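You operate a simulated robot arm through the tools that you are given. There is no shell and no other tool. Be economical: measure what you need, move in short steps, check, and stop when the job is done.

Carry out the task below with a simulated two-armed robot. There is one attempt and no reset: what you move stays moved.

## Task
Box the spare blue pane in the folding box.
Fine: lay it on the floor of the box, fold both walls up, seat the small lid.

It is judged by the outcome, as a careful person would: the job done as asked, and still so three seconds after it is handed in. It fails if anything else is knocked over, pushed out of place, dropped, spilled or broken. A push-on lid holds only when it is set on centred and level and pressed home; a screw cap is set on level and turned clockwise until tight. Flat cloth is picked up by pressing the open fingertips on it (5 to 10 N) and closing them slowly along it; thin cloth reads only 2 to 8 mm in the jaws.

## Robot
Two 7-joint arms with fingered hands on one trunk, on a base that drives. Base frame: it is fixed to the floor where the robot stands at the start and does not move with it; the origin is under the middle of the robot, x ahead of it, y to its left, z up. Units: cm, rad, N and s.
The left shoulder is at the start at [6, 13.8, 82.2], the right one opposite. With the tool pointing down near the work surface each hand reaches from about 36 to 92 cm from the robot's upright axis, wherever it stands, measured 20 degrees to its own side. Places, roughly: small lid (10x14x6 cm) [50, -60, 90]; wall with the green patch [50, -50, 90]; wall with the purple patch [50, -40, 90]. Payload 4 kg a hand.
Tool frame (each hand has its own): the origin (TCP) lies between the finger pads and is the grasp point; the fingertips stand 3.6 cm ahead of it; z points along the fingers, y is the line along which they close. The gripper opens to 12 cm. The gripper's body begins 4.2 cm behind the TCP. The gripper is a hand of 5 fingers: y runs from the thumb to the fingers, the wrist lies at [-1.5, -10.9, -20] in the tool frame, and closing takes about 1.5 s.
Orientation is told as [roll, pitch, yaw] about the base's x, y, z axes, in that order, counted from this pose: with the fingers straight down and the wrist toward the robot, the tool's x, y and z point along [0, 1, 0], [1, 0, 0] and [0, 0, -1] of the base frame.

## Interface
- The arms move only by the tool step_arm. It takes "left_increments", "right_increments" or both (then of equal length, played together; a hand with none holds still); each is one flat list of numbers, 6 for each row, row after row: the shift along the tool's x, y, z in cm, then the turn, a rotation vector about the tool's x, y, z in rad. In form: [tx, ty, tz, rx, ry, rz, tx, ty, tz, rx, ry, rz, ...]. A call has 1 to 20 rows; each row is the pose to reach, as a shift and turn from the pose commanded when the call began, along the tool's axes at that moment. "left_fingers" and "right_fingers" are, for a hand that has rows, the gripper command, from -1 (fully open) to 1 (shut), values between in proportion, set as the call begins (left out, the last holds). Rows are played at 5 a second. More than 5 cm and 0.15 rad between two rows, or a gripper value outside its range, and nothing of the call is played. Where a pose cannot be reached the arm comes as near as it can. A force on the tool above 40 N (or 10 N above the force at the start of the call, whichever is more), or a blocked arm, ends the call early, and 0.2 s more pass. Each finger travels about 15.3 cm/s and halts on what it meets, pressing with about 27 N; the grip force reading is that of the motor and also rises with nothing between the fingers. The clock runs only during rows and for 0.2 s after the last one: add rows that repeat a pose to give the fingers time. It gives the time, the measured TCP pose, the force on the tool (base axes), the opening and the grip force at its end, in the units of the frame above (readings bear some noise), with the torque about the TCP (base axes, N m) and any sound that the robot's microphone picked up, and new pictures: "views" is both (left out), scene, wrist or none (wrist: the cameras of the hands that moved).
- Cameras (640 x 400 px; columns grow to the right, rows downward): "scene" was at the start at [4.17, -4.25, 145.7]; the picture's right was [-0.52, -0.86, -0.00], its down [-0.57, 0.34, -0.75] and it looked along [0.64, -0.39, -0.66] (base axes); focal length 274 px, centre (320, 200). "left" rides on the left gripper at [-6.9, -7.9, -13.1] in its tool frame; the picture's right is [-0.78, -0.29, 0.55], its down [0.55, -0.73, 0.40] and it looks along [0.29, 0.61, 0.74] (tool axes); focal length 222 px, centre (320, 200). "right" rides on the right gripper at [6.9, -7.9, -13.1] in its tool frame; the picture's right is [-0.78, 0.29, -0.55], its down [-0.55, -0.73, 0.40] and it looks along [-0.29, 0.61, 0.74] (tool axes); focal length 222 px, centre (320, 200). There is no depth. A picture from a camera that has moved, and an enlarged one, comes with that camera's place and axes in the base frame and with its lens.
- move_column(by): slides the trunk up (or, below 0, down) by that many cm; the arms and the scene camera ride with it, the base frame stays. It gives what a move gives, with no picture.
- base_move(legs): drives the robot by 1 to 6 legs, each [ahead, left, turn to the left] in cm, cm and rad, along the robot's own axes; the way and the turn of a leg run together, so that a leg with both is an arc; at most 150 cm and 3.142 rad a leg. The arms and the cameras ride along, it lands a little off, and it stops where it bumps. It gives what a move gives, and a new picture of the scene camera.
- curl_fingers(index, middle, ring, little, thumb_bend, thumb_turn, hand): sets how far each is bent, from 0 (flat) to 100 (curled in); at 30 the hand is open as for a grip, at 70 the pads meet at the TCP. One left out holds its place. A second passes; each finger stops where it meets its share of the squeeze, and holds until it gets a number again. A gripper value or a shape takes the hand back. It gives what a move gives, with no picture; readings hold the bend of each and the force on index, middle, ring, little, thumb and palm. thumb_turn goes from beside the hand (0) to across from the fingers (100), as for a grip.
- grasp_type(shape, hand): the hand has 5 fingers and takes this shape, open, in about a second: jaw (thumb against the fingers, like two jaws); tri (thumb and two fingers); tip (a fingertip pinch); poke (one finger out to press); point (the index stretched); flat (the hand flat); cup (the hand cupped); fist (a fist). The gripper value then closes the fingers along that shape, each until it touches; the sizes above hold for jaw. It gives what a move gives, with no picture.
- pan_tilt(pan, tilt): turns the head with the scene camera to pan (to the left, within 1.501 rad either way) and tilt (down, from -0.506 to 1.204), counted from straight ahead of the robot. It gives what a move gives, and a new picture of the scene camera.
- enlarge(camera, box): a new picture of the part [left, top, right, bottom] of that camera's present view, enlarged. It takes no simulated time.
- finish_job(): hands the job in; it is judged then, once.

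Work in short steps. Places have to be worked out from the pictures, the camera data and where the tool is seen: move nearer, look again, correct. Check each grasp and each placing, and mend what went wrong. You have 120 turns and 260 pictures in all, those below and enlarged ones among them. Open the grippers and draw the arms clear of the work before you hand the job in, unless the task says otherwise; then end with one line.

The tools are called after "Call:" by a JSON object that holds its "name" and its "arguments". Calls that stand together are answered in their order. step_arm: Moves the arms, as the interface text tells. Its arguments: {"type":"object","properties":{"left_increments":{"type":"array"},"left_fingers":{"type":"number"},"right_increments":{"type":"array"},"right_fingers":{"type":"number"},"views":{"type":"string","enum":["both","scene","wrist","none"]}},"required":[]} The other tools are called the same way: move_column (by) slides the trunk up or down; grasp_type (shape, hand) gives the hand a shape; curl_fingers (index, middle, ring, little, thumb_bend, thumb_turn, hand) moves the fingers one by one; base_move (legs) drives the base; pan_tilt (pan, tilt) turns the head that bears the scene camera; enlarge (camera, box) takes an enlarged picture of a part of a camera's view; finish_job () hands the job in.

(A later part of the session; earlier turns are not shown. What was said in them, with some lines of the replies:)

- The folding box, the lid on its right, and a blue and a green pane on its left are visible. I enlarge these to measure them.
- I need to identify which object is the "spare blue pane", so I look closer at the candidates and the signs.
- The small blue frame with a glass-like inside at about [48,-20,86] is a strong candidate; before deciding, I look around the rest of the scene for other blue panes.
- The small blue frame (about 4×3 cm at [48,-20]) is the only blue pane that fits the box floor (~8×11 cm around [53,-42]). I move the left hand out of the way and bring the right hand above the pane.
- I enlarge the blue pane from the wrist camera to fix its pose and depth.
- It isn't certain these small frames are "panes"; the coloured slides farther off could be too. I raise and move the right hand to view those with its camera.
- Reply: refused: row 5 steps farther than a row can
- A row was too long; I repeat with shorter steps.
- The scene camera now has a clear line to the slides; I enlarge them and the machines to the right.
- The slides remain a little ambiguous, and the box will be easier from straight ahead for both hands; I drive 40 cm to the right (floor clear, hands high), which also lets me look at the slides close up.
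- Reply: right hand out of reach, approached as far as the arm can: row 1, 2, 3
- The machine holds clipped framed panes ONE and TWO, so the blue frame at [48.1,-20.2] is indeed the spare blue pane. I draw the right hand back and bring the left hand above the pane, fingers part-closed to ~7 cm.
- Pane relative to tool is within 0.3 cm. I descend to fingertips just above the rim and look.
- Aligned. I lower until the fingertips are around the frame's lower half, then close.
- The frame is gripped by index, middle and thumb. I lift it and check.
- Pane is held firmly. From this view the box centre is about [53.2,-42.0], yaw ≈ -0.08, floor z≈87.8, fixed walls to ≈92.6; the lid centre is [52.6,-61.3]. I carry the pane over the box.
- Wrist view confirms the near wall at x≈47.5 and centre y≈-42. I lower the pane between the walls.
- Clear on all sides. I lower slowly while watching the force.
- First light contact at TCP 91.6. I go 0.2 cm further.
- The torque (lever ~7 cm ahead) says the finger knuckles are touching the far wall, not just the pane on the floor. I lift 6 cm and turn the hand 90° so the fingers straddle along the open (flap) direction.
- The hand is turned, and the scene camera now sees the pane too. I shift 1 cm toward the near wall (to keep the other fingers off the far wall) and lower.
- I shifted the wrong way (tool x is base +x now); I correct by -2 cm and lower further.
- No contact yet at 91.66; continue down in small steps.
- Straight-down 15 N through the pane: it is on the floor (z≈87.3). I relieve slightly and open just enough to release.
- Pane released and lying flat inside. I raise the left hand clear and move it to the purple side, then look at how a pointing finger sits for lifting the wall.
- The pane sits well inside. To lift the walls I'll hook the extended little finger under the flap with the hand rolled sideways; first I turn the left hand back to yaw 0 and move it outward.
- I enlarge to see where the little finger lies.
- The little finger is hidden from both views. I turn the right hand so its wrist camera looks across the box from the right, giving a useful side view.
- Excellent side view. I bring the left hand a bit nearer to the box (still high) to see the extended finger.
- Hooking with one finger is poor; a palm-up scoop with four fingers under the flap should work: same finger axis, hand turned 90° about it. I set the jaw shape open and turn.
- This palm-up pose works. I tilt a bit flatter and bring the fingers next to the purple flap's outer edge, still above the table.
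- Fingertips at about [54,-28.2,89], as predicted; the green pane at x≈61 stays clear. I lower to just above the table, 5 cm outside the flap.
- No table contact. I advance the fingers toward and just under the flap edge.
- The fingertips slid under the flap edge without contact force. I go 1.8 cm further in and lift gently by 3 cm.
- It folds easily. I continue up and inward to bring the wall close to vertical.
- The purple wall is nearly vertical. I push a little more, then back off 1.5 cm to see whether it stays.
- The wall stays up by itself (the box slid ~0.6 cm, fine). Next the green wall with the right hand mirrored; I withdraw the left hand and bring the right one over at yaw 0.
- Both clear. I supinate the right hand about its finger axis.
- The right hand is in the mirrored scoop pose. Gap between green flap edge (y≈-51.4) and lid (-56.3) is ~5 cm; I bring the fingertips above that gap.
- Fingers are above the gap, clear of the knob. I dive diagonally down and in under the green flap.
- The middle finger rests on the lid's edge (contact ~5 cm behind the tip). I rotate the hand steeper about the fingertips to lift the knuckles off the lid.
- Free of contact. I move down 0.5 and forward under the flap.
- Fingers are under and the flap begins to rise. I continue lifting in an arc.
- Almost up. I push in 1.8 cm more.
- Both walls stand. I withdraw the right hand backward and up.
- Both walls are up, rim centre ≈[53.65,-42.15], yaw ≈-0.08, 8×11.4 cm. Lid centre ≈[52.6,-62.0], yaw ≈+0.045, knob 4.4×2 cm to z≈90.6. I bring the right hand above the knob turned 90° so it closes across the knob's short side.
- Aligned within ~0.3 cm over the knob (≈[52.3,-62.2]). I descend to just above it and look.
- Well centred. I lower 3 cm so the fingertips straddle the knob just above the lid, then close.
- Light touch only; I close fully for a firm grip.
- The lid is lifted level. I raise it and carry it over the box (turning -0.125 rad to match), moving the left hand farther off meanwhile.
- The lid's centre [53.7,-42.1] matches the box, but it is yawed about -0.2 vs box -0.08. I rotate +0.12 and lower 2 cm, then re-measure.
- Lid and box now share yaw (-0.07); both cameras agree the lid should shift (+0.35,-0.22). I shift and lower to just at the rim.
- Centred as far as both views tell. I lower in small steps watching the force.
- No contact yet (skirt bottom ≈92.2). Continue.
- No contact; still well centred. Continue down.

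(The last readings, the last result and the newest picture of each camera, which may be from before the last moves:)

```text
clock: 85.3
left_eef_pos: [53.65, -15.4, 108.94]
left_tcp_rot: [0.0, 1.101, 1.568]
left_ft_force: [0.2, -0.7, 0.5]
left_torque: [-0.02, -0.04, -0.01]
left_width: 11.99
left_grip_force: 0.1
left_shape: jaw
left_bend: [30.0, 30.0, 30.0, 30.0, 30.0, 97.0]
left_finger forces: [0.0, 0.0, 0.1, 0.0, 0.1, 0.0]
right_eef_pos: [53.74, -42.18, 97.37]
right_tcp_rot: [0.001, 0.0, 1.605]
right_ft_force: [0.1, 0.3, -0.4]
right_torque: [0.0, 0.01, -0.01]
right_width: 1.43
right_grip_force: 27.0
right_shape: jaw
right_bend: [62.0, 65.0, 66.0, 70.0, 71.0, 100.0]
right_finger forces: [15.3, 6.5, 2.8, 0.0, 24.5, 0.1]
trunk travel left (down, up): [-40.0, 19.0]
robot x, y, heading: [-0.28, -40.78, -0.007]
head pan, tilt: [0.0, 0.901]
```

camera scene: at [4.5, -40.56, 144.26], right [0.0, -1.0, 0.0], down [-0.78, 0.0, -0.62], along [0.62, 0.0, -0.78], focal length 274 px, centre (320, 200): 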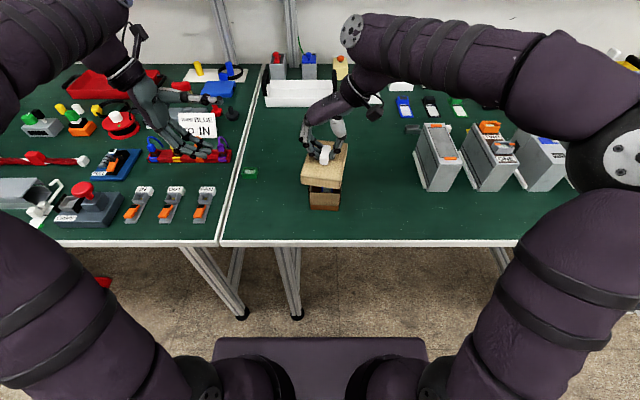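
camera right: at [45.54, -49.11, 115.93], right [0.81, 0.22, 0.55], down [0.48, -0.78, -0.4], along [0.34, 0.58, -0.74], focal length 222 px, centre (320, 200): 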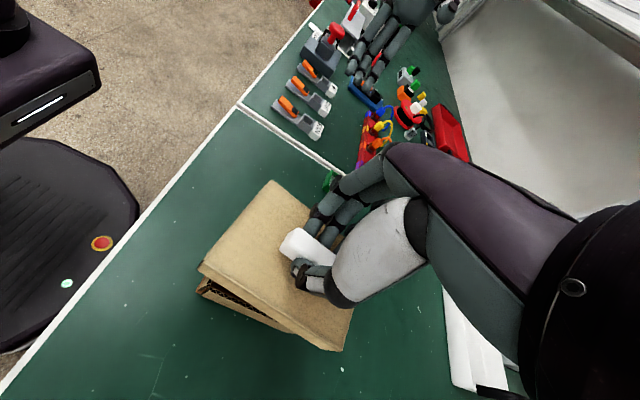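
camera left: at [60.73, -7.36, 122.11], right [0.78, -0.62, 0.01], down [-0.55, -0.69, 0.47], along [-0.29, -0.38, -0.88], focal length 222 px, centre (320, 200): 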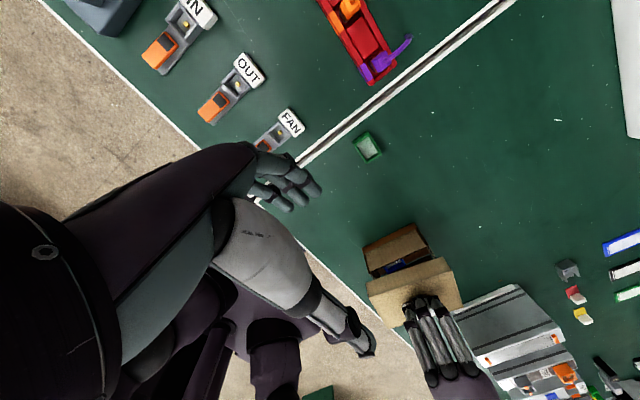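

Call:
{"name": "step_arm", "arguments": {"right_increments": [0, 0, 0.25, 0, 0, 0, 0, 0, 0.4, 0, 0, 0], "views": "none"}}

Call:
{"name": "step_arm", "arguments": {"right_increments": [0, 0, 0.25, 0, 0, 0, 0, 0, 0.4, 0, 0, 0], "views": "none"}}

Call:
{"name": "enlarge", "arguments": {"camera": "scene", "box": [285, 130, 365, 220]}}

Call:
{"name": "enlarge", "arguments": {"camera": "left", "box": [350, 200, 480, 310]}}

```text
clock: 85.9
left_eef_pos: [53.61, -15.41, 109.06]
left_tcp_rot: [-0.002, 1.099, 1.567]
left_ft_force: [-0.3, 0.2, -0.2]
left_torque: [0.03, -0.02, 0.0]
left_width: 12.0
left_grip_force: 0.0
left_shape: jaw
left_bend: [30.0, 30.0, 30.0, 30.0, 30.0, 97.0]
left_finger forces: [0.0, 0.1, 0.0, 0.0, 0.0, 0.0]
right_eef_pos: [53.6, -42.17, 96.92]
right_tcp_rot: [0.0, -0.001, 1.603]
right_ft_force: [1.3, 0.0, -0.2]
right_torque: [0.04, -0.01, -0.02]
right_width: 1.42
right_grip_force: 27.3
right_shape: jaw
right_bend: [62.0, 65.0, 66.0, 70.0, 71.0, 100.0]
right_finger forces: [15.4, 6.3, 2.8, 0.0, 24.5, 0.0]
trunk travel left (down, up): [-40.0, 19.0]
robot x, y, heading: [-0.1, -40.28, -0.003]
head pan, tilt: [0.0, 0.901]
```

```text
clock: 86.5
left_eef_pos: [53.57, -15.5, 109.16]
left_tcp_rot: [-0.004, 1.098, 1.565]
left_ft_force: [0.1, -0.2, -0.6]
left_torque: [0.0, 0.01, 0.0]
left_width: 11.96
left_grip_force: 0.2
left_shape: jaw
left_bend: [30.0, 30.0, 30.0, 30.0, 30.0, 97.0]
left_finger forces: [0.0, 0.1, 0.0, 0.0, 0.1, 0.0]
right_eef_pos: [53.49, -42.02, 96.66]
right_tcp_rot: [-0.003, -0.001, 1.601]
right_ft_force: [0.9, -1.1, 11.6]
right_torque: [-0.03, -0.01, 0.04]
right_width: 1.47
right_grip_force: 27.2
right_shape: jaw
right_bend: [62.0, 65.0, 66.0, 70.0, 71.0, 100.0]
right_finger forces: [16.3, 7.1, 3.0, 0.1, 27.2, 0.0]
trunk travel left (down, up): [-40.0, 19.0]
robot x, y, heading: [-0.2, -40.8, 0.002]
head pan, tilt: [0.0, 0.901]
```

```text
4.44 times, centred on (325, 175) of scene
camera zoom: at [4.43, -40.56, 144.29], right [0.0, -1.0, 0.0], down [-0.78, 0.0, -0.62], along [0.62, 0.0, -0.78], focal length 1218 px, centre (298, 311)
```

zoom: 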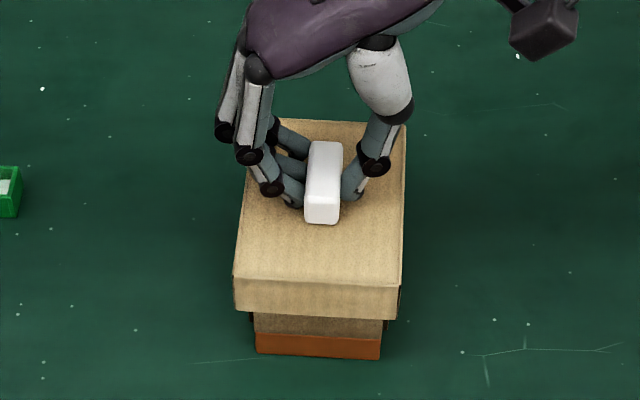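

```text
3.64 times, centred on (415, 255) of left
camera zoom: at [60.66, -7.35, 122.16], right [0.78, -0.62, 0.01], down [-0.55, -0.69, 0.47], along [-0.29, -0.38, -0.88], focal length 808 px, centre (-26, 0)
```

zoom: 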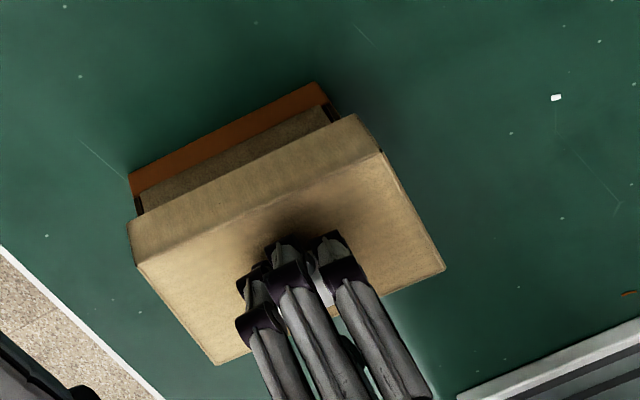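

11.6 N contact with no tilting torque at skirt bottom ≈89.7: the lid top meets the rim. I press it home a bit harder.

Call:
{"name": "step_arm", "arguments": {"right_increments": [0, 0, 0.2, 0, 0, 0, 0, 0, 0.4, 0, 0, 0, 0, 0, 0.6, 0, 0, 0, 0, 0, 0.8, 0, 0, 0], "views": "none"}}

Call:
{"name": "enlarge", "arguments": {"camera": "scene", "box": [285, 130, 365, 220]}}

```text
clock: 87.3
left_eef_pos: [53.58, -15.45, 109.16]
left_tcp_rot: [-0.004, 1.1, 1.565]
left_ft_force: [-0.3, 0.0, -0.2]
left_torque: [0.01, 0.01, 0.01]
left_width: 11.97
left_grip_force: 0.0
left_shape: jaw
left_bend: [30.0, 30.0, 30.0, 30.0, 30.0, 97.0]
left_finger forces: [0.0, 0.1, 0.0, 0.0, 0.0, 0.0]
right_eef_pos: [53.69, -41.94, 96.55]
right_tcp_rot: [-0.012, -0.004, 1.602]
right_ft_force: [-2.9, -2.8, 19.4]
right_torque: [-0.12, 0.11, 0.02]
right_width: 1.69
right_grip_force: 27.2
right_shape: jaw
right_bend: [62.0, 65.0, 66.0, 70.0, 71.0, 100.0]
right_finger forces: [16.2, 6.8, 2.7, 0.1, 28.6, 0.0]
trunk travel left (down, up): [-40.0, 19.0]
robot x, y, heading: [0.43, -40.5, -0.002]
head pan, tilt: [0.0, 0.901]
stopped in row 3 (right hand): the force on the tool passed its limit at 42 N (the readings are from after the stop); the commanded pose is now the measured one
```

```text
4.44 times, centred on (325, 175) of scene
camera zoom: at [4.36, -40.58, 144.25], right [0.0, -1.0, 0.0], down [-0.78, 0.0, -0.62], along [0.62, 0.0, -0.78], focal length 1218 px, centre (298, 311)
```

zoom: 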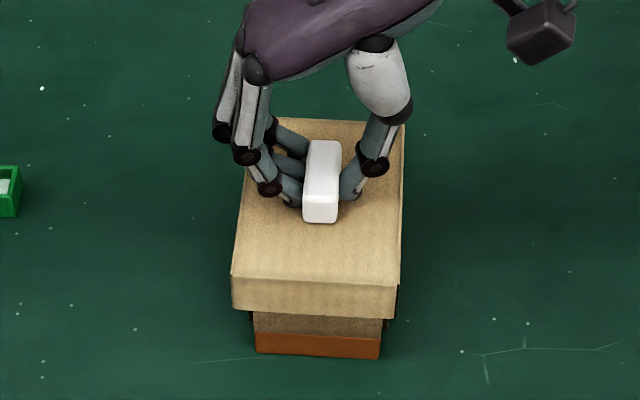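

42 N with no further travel: it is home. I release and lift the hand, then inspect.

Call:
{"name": "step_arm", "arguments": {"right_increments": [0, 0, 0, 0, 0, 0, 0, 0, 0, 0, 0, 0, 0, 0, 0, 0, 0, 0], "right_fingers": 0.2, "views": "none"}}

Call:
{"name": "step_arm", "arguments": {"right_increments": [0, 0, -2, 0, 0, 0, 0, 0, -5, 0, 0, 0, 0, 0, -9, 0, 0, 0, 0, -4, -11, 0, 0, 0, 0, -8, -11, 0, 0, 0, 0, -12, -11, 0, 0, 0], "views": "wrist"}}

Call:
{"name": "enlarge", "arguments": {"camera": "scene", "box": [285, 130, 365, 220]}}

Call:
{"name": "enlarge", "arguments": {"camera": "left", "box": [350, 200, 480, 310]}}

Call:
{"name": "enlarge", "arguments": {"camera": "right", "box": [200, 100, 380, 240]}}

```text
clock: 88.1
left_eef_pos: [53.58, -15.34, 109.13]
left_tcp_rot: [-0.003, 1.098, 1.565]
left_ft_force: [0.7, -0.6, 0.4]
left_torque: [0.04, -0.03, 0.01]
left_width: 11.99
left_grip_force: 0.0
left_shape: jaw
left_bend: [30.0, 30.0, 30.0, 30.0, 30.0, 97.0]
left_finger forces: [0.0, 0.0, 0.1, 0.0, 0.0, 0.1]
right_eef_pos: [53.56, -41.95, 96.38]
right_tcp_rot: [-0.009, -0.004, 1.602]
right_ft_force: [-0.6, 3.1, 12.4]
right_torque: [-0.02, 0.08, -0.01]
right_width: 4.38
right_grip_force: 0.2
right_shape: jaw
right_bend: [48.0, 50.0, 49.0, 70.0, 69.0, 100.0]
right_finger forces: [3.9, 1.2, 0.0, 0.1, 7.8, 0.1]
trunk travel left (down, up): [-40.0, 19.0]
robot x, y, heading: [-0.04, -40.32, -0.007]
head pan, tilt: [0.0, 0.901]
```

```text
clock: 89.5
left_eef_pos: [53.56, -15.57, 109.22]
left_tcp_rot: [-0.004, 1.1, 1.567]
left_ft_force: [-0.4, -0.2, 0.1]
left_torque: [-0.01, -0.01, 0.02]
left_width: 11.97
left_grip_force: 0.0
left_shape: jaw
left_bend: [30.0, 30.0, 30.0, 30.0, 30.0, 97.0]
left_finger forces: [0.0, 0.0, 0.1, 0.0, 0.1, 0.0]
right_eef_pos: [54.0, -54.09, 107.35]
right_tcp_rot: [-0.007, -0.006, 1.602]
right_ft_force: [0.5, -0.3, -0.6]
right_torque: [-0.01, 0.03, -0.01]
right_width: 4.79
right_grip_force: 0.0
right_shape: jaw
right_bend: [46.0, 50.0, 49.0, 70.0, 65.0, 100.0]
right_finger forces: [0.0, 0.0, 0.0, 0.0, 0.0, 0.1]
trunk travel left (down, up): [-40.0, 19.0]
robot x, y, heading: [-0.11, -40.94, -0.001]
head pan, tilt: [0.0, 0.901]
camera right: at [47.25, -62.33, 120.47], right [0.77, 0.31, 0.55], down [0.58, -0.72, -0.4], along [0.27, 0.62, -0.73], focal length 222 px, centre (320, 200)
```

right: 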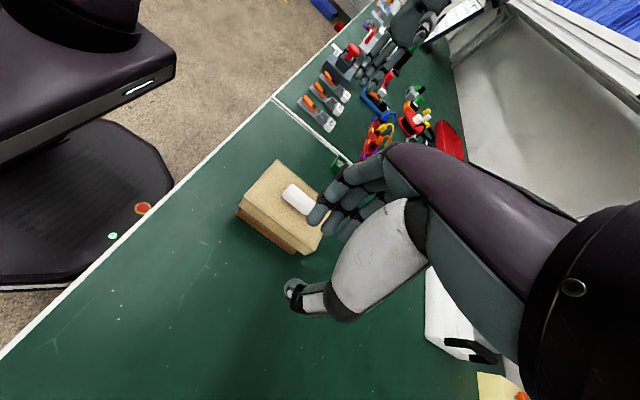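

```text
4.44 times, centred on (325, 175) of scene
camera zoom: at [4.51, -40.6, 144.26], right [0.0, -1.0, 0.0], down [-0.78, 0.0, -0.62], along [0.62, 0.0, -0.78], focal length 1218 px, centre (298, 311)
```

zoom: 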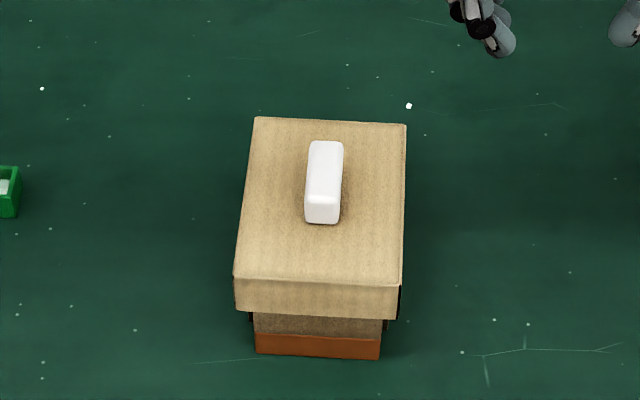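

```text
3.64 times, centred on (415, 255) of left
camera zoom: at [60.73, -7.38, 122.12], right [0.78, -0.62, 0.01], down [-0.55, -0.69, 0.47], along [-0.29, -0.38, -0.88], focal length 808 px, centre (-26, 0)
```

zoom: 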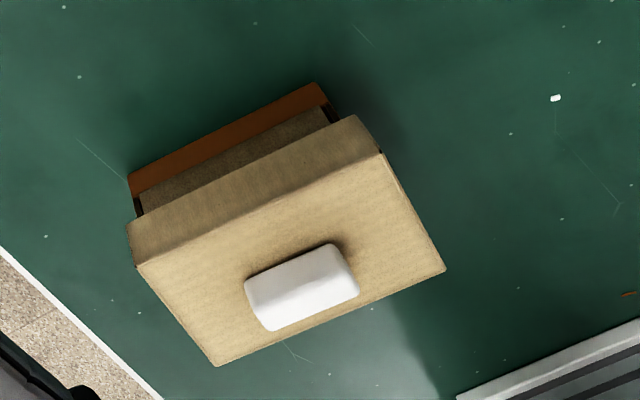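

```text
2.86 times, centred on (290, 170) of right
camera zoom: at [47.25, -62.33, 120.47], right [0.77, 0.31, 0.55], down [0.58, -0.72, -0.4], along [0.27, 0.62, -0.73], focal length 635 px, centre (406, 286)
```

zoom: 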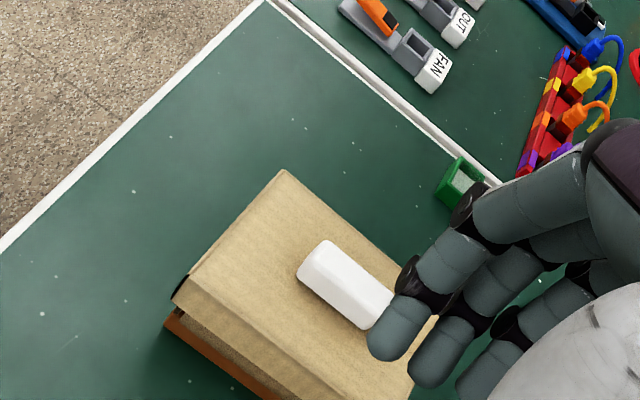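

The lid is on, centred and level. To be sure it is pressed home, I press once on top of the knob with closed fingertips.

Call:
{"name": "step_arm", "arguments": {"right_increments": [0, 4, 0, 0, 0, 0, 0, 8, 0, 0, 0, 0, 0, 12, 0, 0, 0, 0, 0, 12, 4, 0, 0, 0, 0, 12, 6.8, 0, 0, 0, 0, 12, 6.8, 0, 0, 0], "right_fingers": 1, "views": "none"}}

Call:
{"name": "enlarge", "arguments": {"camera": "scene", "box": [285, 120, 365, 210]}}

Call:
{"name": "enlarge", "arguments": {"camera": "left", "box": [350, 200, 480, 310]}}

```text
clock: 90.9
left_eef_pos: [53.58, -15.4, 109.18]
left_tcp_rot: [-0.001, 1.1, 1.568]
left_ft_force: [-0.3, -0.1, -0.1]
left_torque: [-0.04, 0.0, -0.02]
left_width: 11.98
left_grip_force: 0.0
left_shape: jaw
left_bend: [30.0, 30.0, 30.0, 30.0, 30.0, 97.0]
left_finger forces: [0.0, 0.1, 0.0, 0.0, 0.1, 0.0]
right_eef_pos: [54.08, -42.14, 100.6]
right_tcp_rot: [-0.009, -0.003, 1.603]
right_ft_force: [0.1, 0.4, 1.2]
right_torque: [0.01, -0.02, -0.02]
right_width: 0.01
right_grip_force: 27.2
right_shape: jaw
right_bend: [70.0, 70.0, 70.0, 66.0, 69.0, 100.0]
right_finger forces: [0.0, 0.0, 0.1, 0.1, 0.1, 0.0]
trunk travel left (down, up): [-40.0, 19.0]
robot x, y, heading: [-0.06, -40.69, 0.0]
head pan, tilt: [0.0, 0.901]
```

```text
4.44 times, centred on (325, 165) of scene
camera zoom: at [4.49, -40.55, 144.27], right [0.0, -1.0, 0.0], down [-0.78, 0.0, -0.62], along [0.62, 0.0, -0.78], focal length 1218 px, centre (298, 356)
```

zoom: 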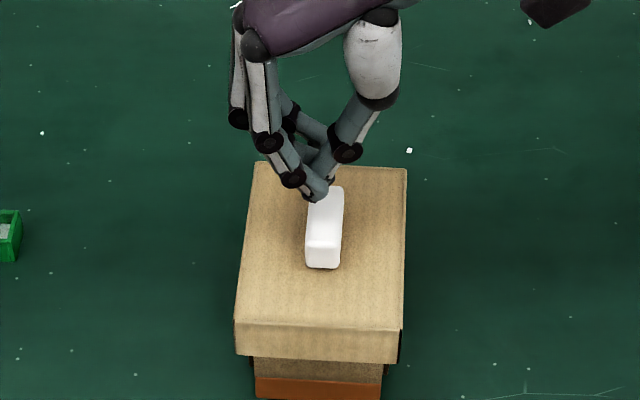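

```text
3.64 times, centred on (415, 255) of left
camera zoom: at [60.72, -7.34, 122.11], right [0.78, -0.62, 0.01], down [-0.55, -0.69, 0.47], along [-0.29, -0.38, -0.88], focal length 808 px, centre (-26, 0)
```

zoom: 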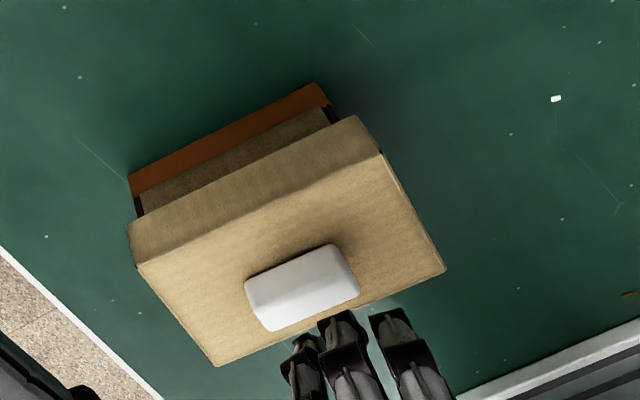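

Fingertips are above the knob. I press down until ~40 N.

Call:
{"name": "step_arm", "arguments": {"right_increments": [0, -0.2, 1.0, 0, 0, 0, 0, -0.2, 1.6, 0, 0, 0, 0, -0.2, 1.9, 0, 0, 0, 0, -0.2, 2.2, 0, 0, 0, 0, -0.2, 2.5, 0, 0, 0, 0, -0.2, 2.8, 0, 0, 0], "views": "none"}}

Call:
{"name": "enlarge", "arguments": {"camera": "scene", "box": [285, 130, 365, 220]}}

```text
clock: 92.2
left_eef_pos: [53.63, -15.46, 109.09]
left_tcp_rot: [-0.003, 1.1, 1.565]
left_ft_force: [-0.1, -0.6, 0.3]
left_torque: [-0.02, 0.01, -0.03]
left_width: 11.97
left_grip_force: 0.0
left_shape: jaw
left_bend: [30.0, 30.0, 30.0, 30.0, 30.0, 97.0]
left_finger forces: [0.0, 0.0, 0.0, 0.0, 0.1, 0.1]
right_eef_pos: [53.82, -42.06, 98.68]
right_tcp_rot: [-0.022, -0.012, 1.603]
right_ft_force: [-4.2, 0.1, 14.9]
right_torque: [0.01, 0.22, 0.03]
right_width: 0.0
right_grip_force: 26.5
right_shape: jaw
right_bend: [70.0, 70.0, 70.0, 66.0, 69.0, 100.0]
right_finger forces: [0.0, 0.0, 0.1, 0.0, 0.0, 0.1]
trunk travel left (down, up): [-40.0, 19.0]
robot x, y, heading: [0.0, -41.01, -0.004]
head pan, tilt: [0.0, 0.901]
stopped in row 6 (right hand): the force on the tool passed its limit at 44 N (the readings are from after the stop); the commanded pose is now the measured one
```

```text
4.44 times, centred on (325, 175) of scene
camera zoom: at [4.39, -40.55, 144.25], right [0.0, -1.0, 0.0], down [-0.78, 0.0, -0.62], along [0.62, 0.0, -0.78], focal length 1218 px, centre (298, 311)
```

zoom: 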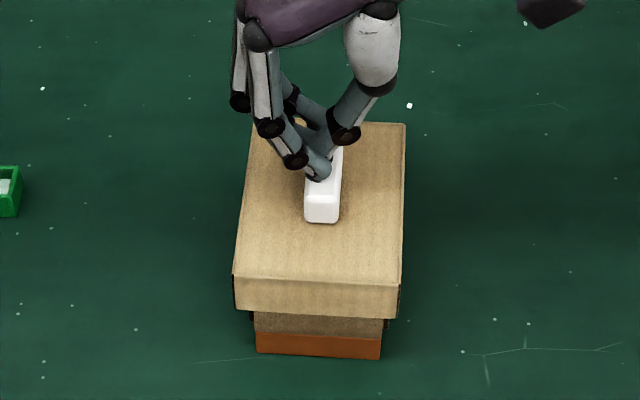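

Pressed with 44 N and no further travel. I retract the right hand up and aside, open it, and take a last look.

Call:
{"name": "step_arm", "arguments": {"right_increments": [0, 0, -3, 0, 0, 0, 0, 0, -7, 0, 0, 0, 0, 0, -11, 0, 0, 0, 0, -4, -13, 0, 0, 0, 0, -8, -14, 0, 0, 0, 0, -12, -14, 0, 0, 0, 0, -16, -14, 0, 0, 0, 0, -20, -14, 0, 0, 0, 0, -24, -14, 0, 0, 0], "views": "none"}}

Call:
{"name": "step_arm", "arguments": {"right_increments": [0, 0, 0, 0, 0, 0, 0, 0, 0, 0, 0, 0, 0, 0, 0, 0, 0, 0, 0, 0, 0, 0, 0, 0, 0, 0, 0, 0, 0, 0, 0, 0, 0, 0, 0, 0], "right_fingers": -1, "views": "both"}}

Call:
{"name": "enlarge", "arguments": {"camera": "scene", "box": [230, 110, 440, 240]}}

Call:
{"name": "enlarge", "arguments": {"camera": "left", "box": [350, 200, 480, 310]}}

Call:
{"name": "enlarge", "arguments": {"camera": "right", "box": [230, 50, 390, 190]}}

```text
clock: 94.2
left_eef_pos: [53.74, -15.6, 109.13]
left_tcp_rot: [-0.001, 1.1, 1.567]
left_ft_force: [-0.5, -0.7, 0.4]
left_torque: [0.02, -0.01, 0.03]
left_width: 12.0
left_grip_force: 0.1
left_shape: jaw
left_bend: [30.0, 30.0, 30.0, 30.0, 30.0, 97.0]
left_finger forces: [0.0, 0.0, 0.1, 0.1, 0.0, 0.0]
right_eef_pos: [54.52, -66.44, 112.38]
right_tcp_rot: [-0.019, -0.009, 1.603]
right_ft_force: [-0.5, 0.3, 0.2]
right_torque: [0.03, 0.0, -0.01]
right_width: 0.0
right_grip_force: 27.0
right_shape: jaw
right_bend: [70.0, 70.0, 70.0, 66.0, 69.0, 100.0]
right_finger forces: [0.1, 0.0, 0.0, 0.0, 0.0, 0.0]
trunk travel left (down, up): [-40.0, 19.0]
robot x, y, heading: [0.03, -40.61, -0.004]
head pan, tilt: [0.0, 0.901]
```

```text
clock: 95.6
left_eef_pos: [53.7, -15.52, 109.19]
left_tcp_rot: [-0.002, 1.101, 1.567]
left_ft_force: [-0.5, 0.2, 0.2]
left_torque: [0.0, 0.01, -0.02]
left_width: 11.98
left_grip_force: 0.0
left_shape: jaw
left_bend: [30.0, 30.0, 30.0, 30.0, 30.0, 97.0]
left_finger forces: [0.0, 0.0, 0.1, 0.0, 0.1, 0.0]
right_eef_pos: [54.3, -66.26, 112.33]
right_tcp_rot: [-0.018, -0.007, 1.599]
right_ft_force: [0.0, 0.3, 0.0]
right_torque: [-0.01, 0.03, 0.01]
right_width: 11.97
right_grip_force: 0.0
right_shape: jaw
right_bend: [30.0, 30.0, 30.0, 30.0, 30.0, 97.0]
right_finger forces: [0.0, 0.1, 0.0, 0.1, 0.0, 0.1]
trunk travel left (down, up): [-40.0, 19.0]
robot x, y, heading: [-0.27, -40.85, -0.002]
head pan, tilt: [0.0, 0.901]
camera scene: at [4.51, -40.55, 144.26], right [0.0, -1.0, 0.0], down [-0.78, 0.0, -0.62], along [0.62, 0.0, -0.78], focal length 274 px, centre (320, 200)
camera right: at [47.56, -74.6, 125.34], right [0.77, 0.31, 0.56], down [0.58, -0.71, -0.39], along [0.28, 0.63, -0.73], focal length 222 px, centre (320, 200)
```

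scene: 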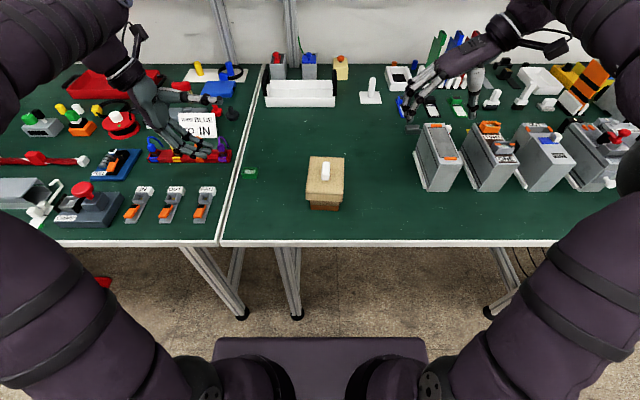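
right: 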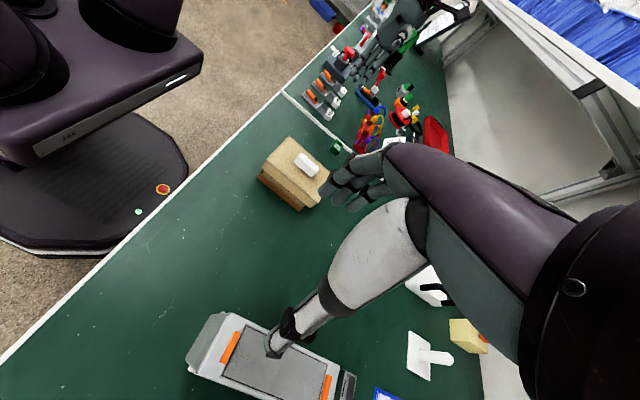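

```text
3.05 times, centred on (335, 175) of scene
camera zoom: at [4.51, -40.55, 144.26], right [0.0, -1.0, 0.0], down [-0.78, 0.0, -0.62], along [0.62, 0.0, -0.78], focal length 835 px, centre (274, 276)
```

zoom: 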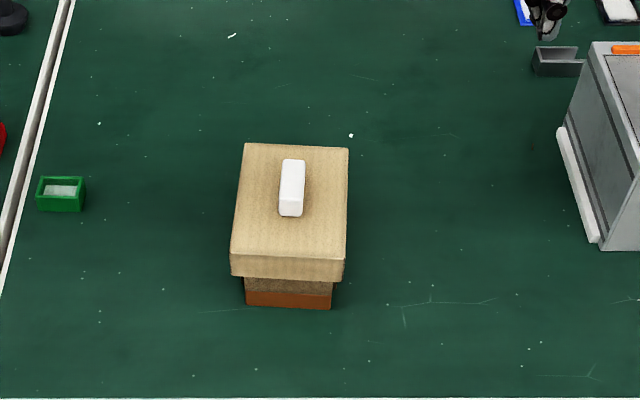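

```text
3.64 times, centred on (415, 255) of left
camera zoom: at [60.73, -7.33, 122.11], right [0.78, -0.62, 0.01], down [-0.55, -0.69, 0.47], along [-0.29, -0.38, -0.88], focal length 808 px, centre (-26, 0)
```

zoom: 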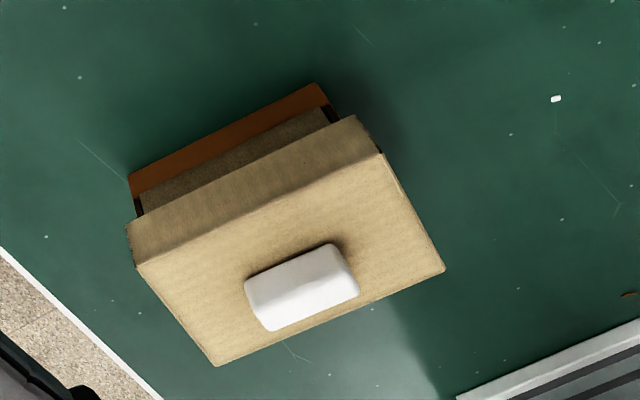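

```text
2.86 times, centred on (310, 120) of right
camera zoom: at [47.56, -74.6, 125.34], right [0.77, 0.31, 0.56], down [0.58, -0.71, -0.39], along [0.28, 0.63, -0.73], focal length 635 px, centre (349, 429)
```

zoom: 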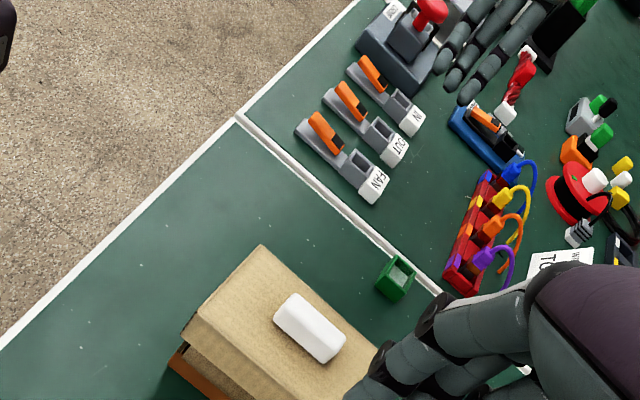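

The lid is seated level and centred, the grippers are open and clear, and nothing else has been disturbed. I hand the job in.

Call:
{"name": "finish_job", "arguments": {}}

```text
The job is handed in.
```

The spare blue pane is lying on the floor of the folding box, with both walls folded up and the small lid seated level and pressed home; the box slid about 0.6 cm during folding, and nothing else was disturbed.
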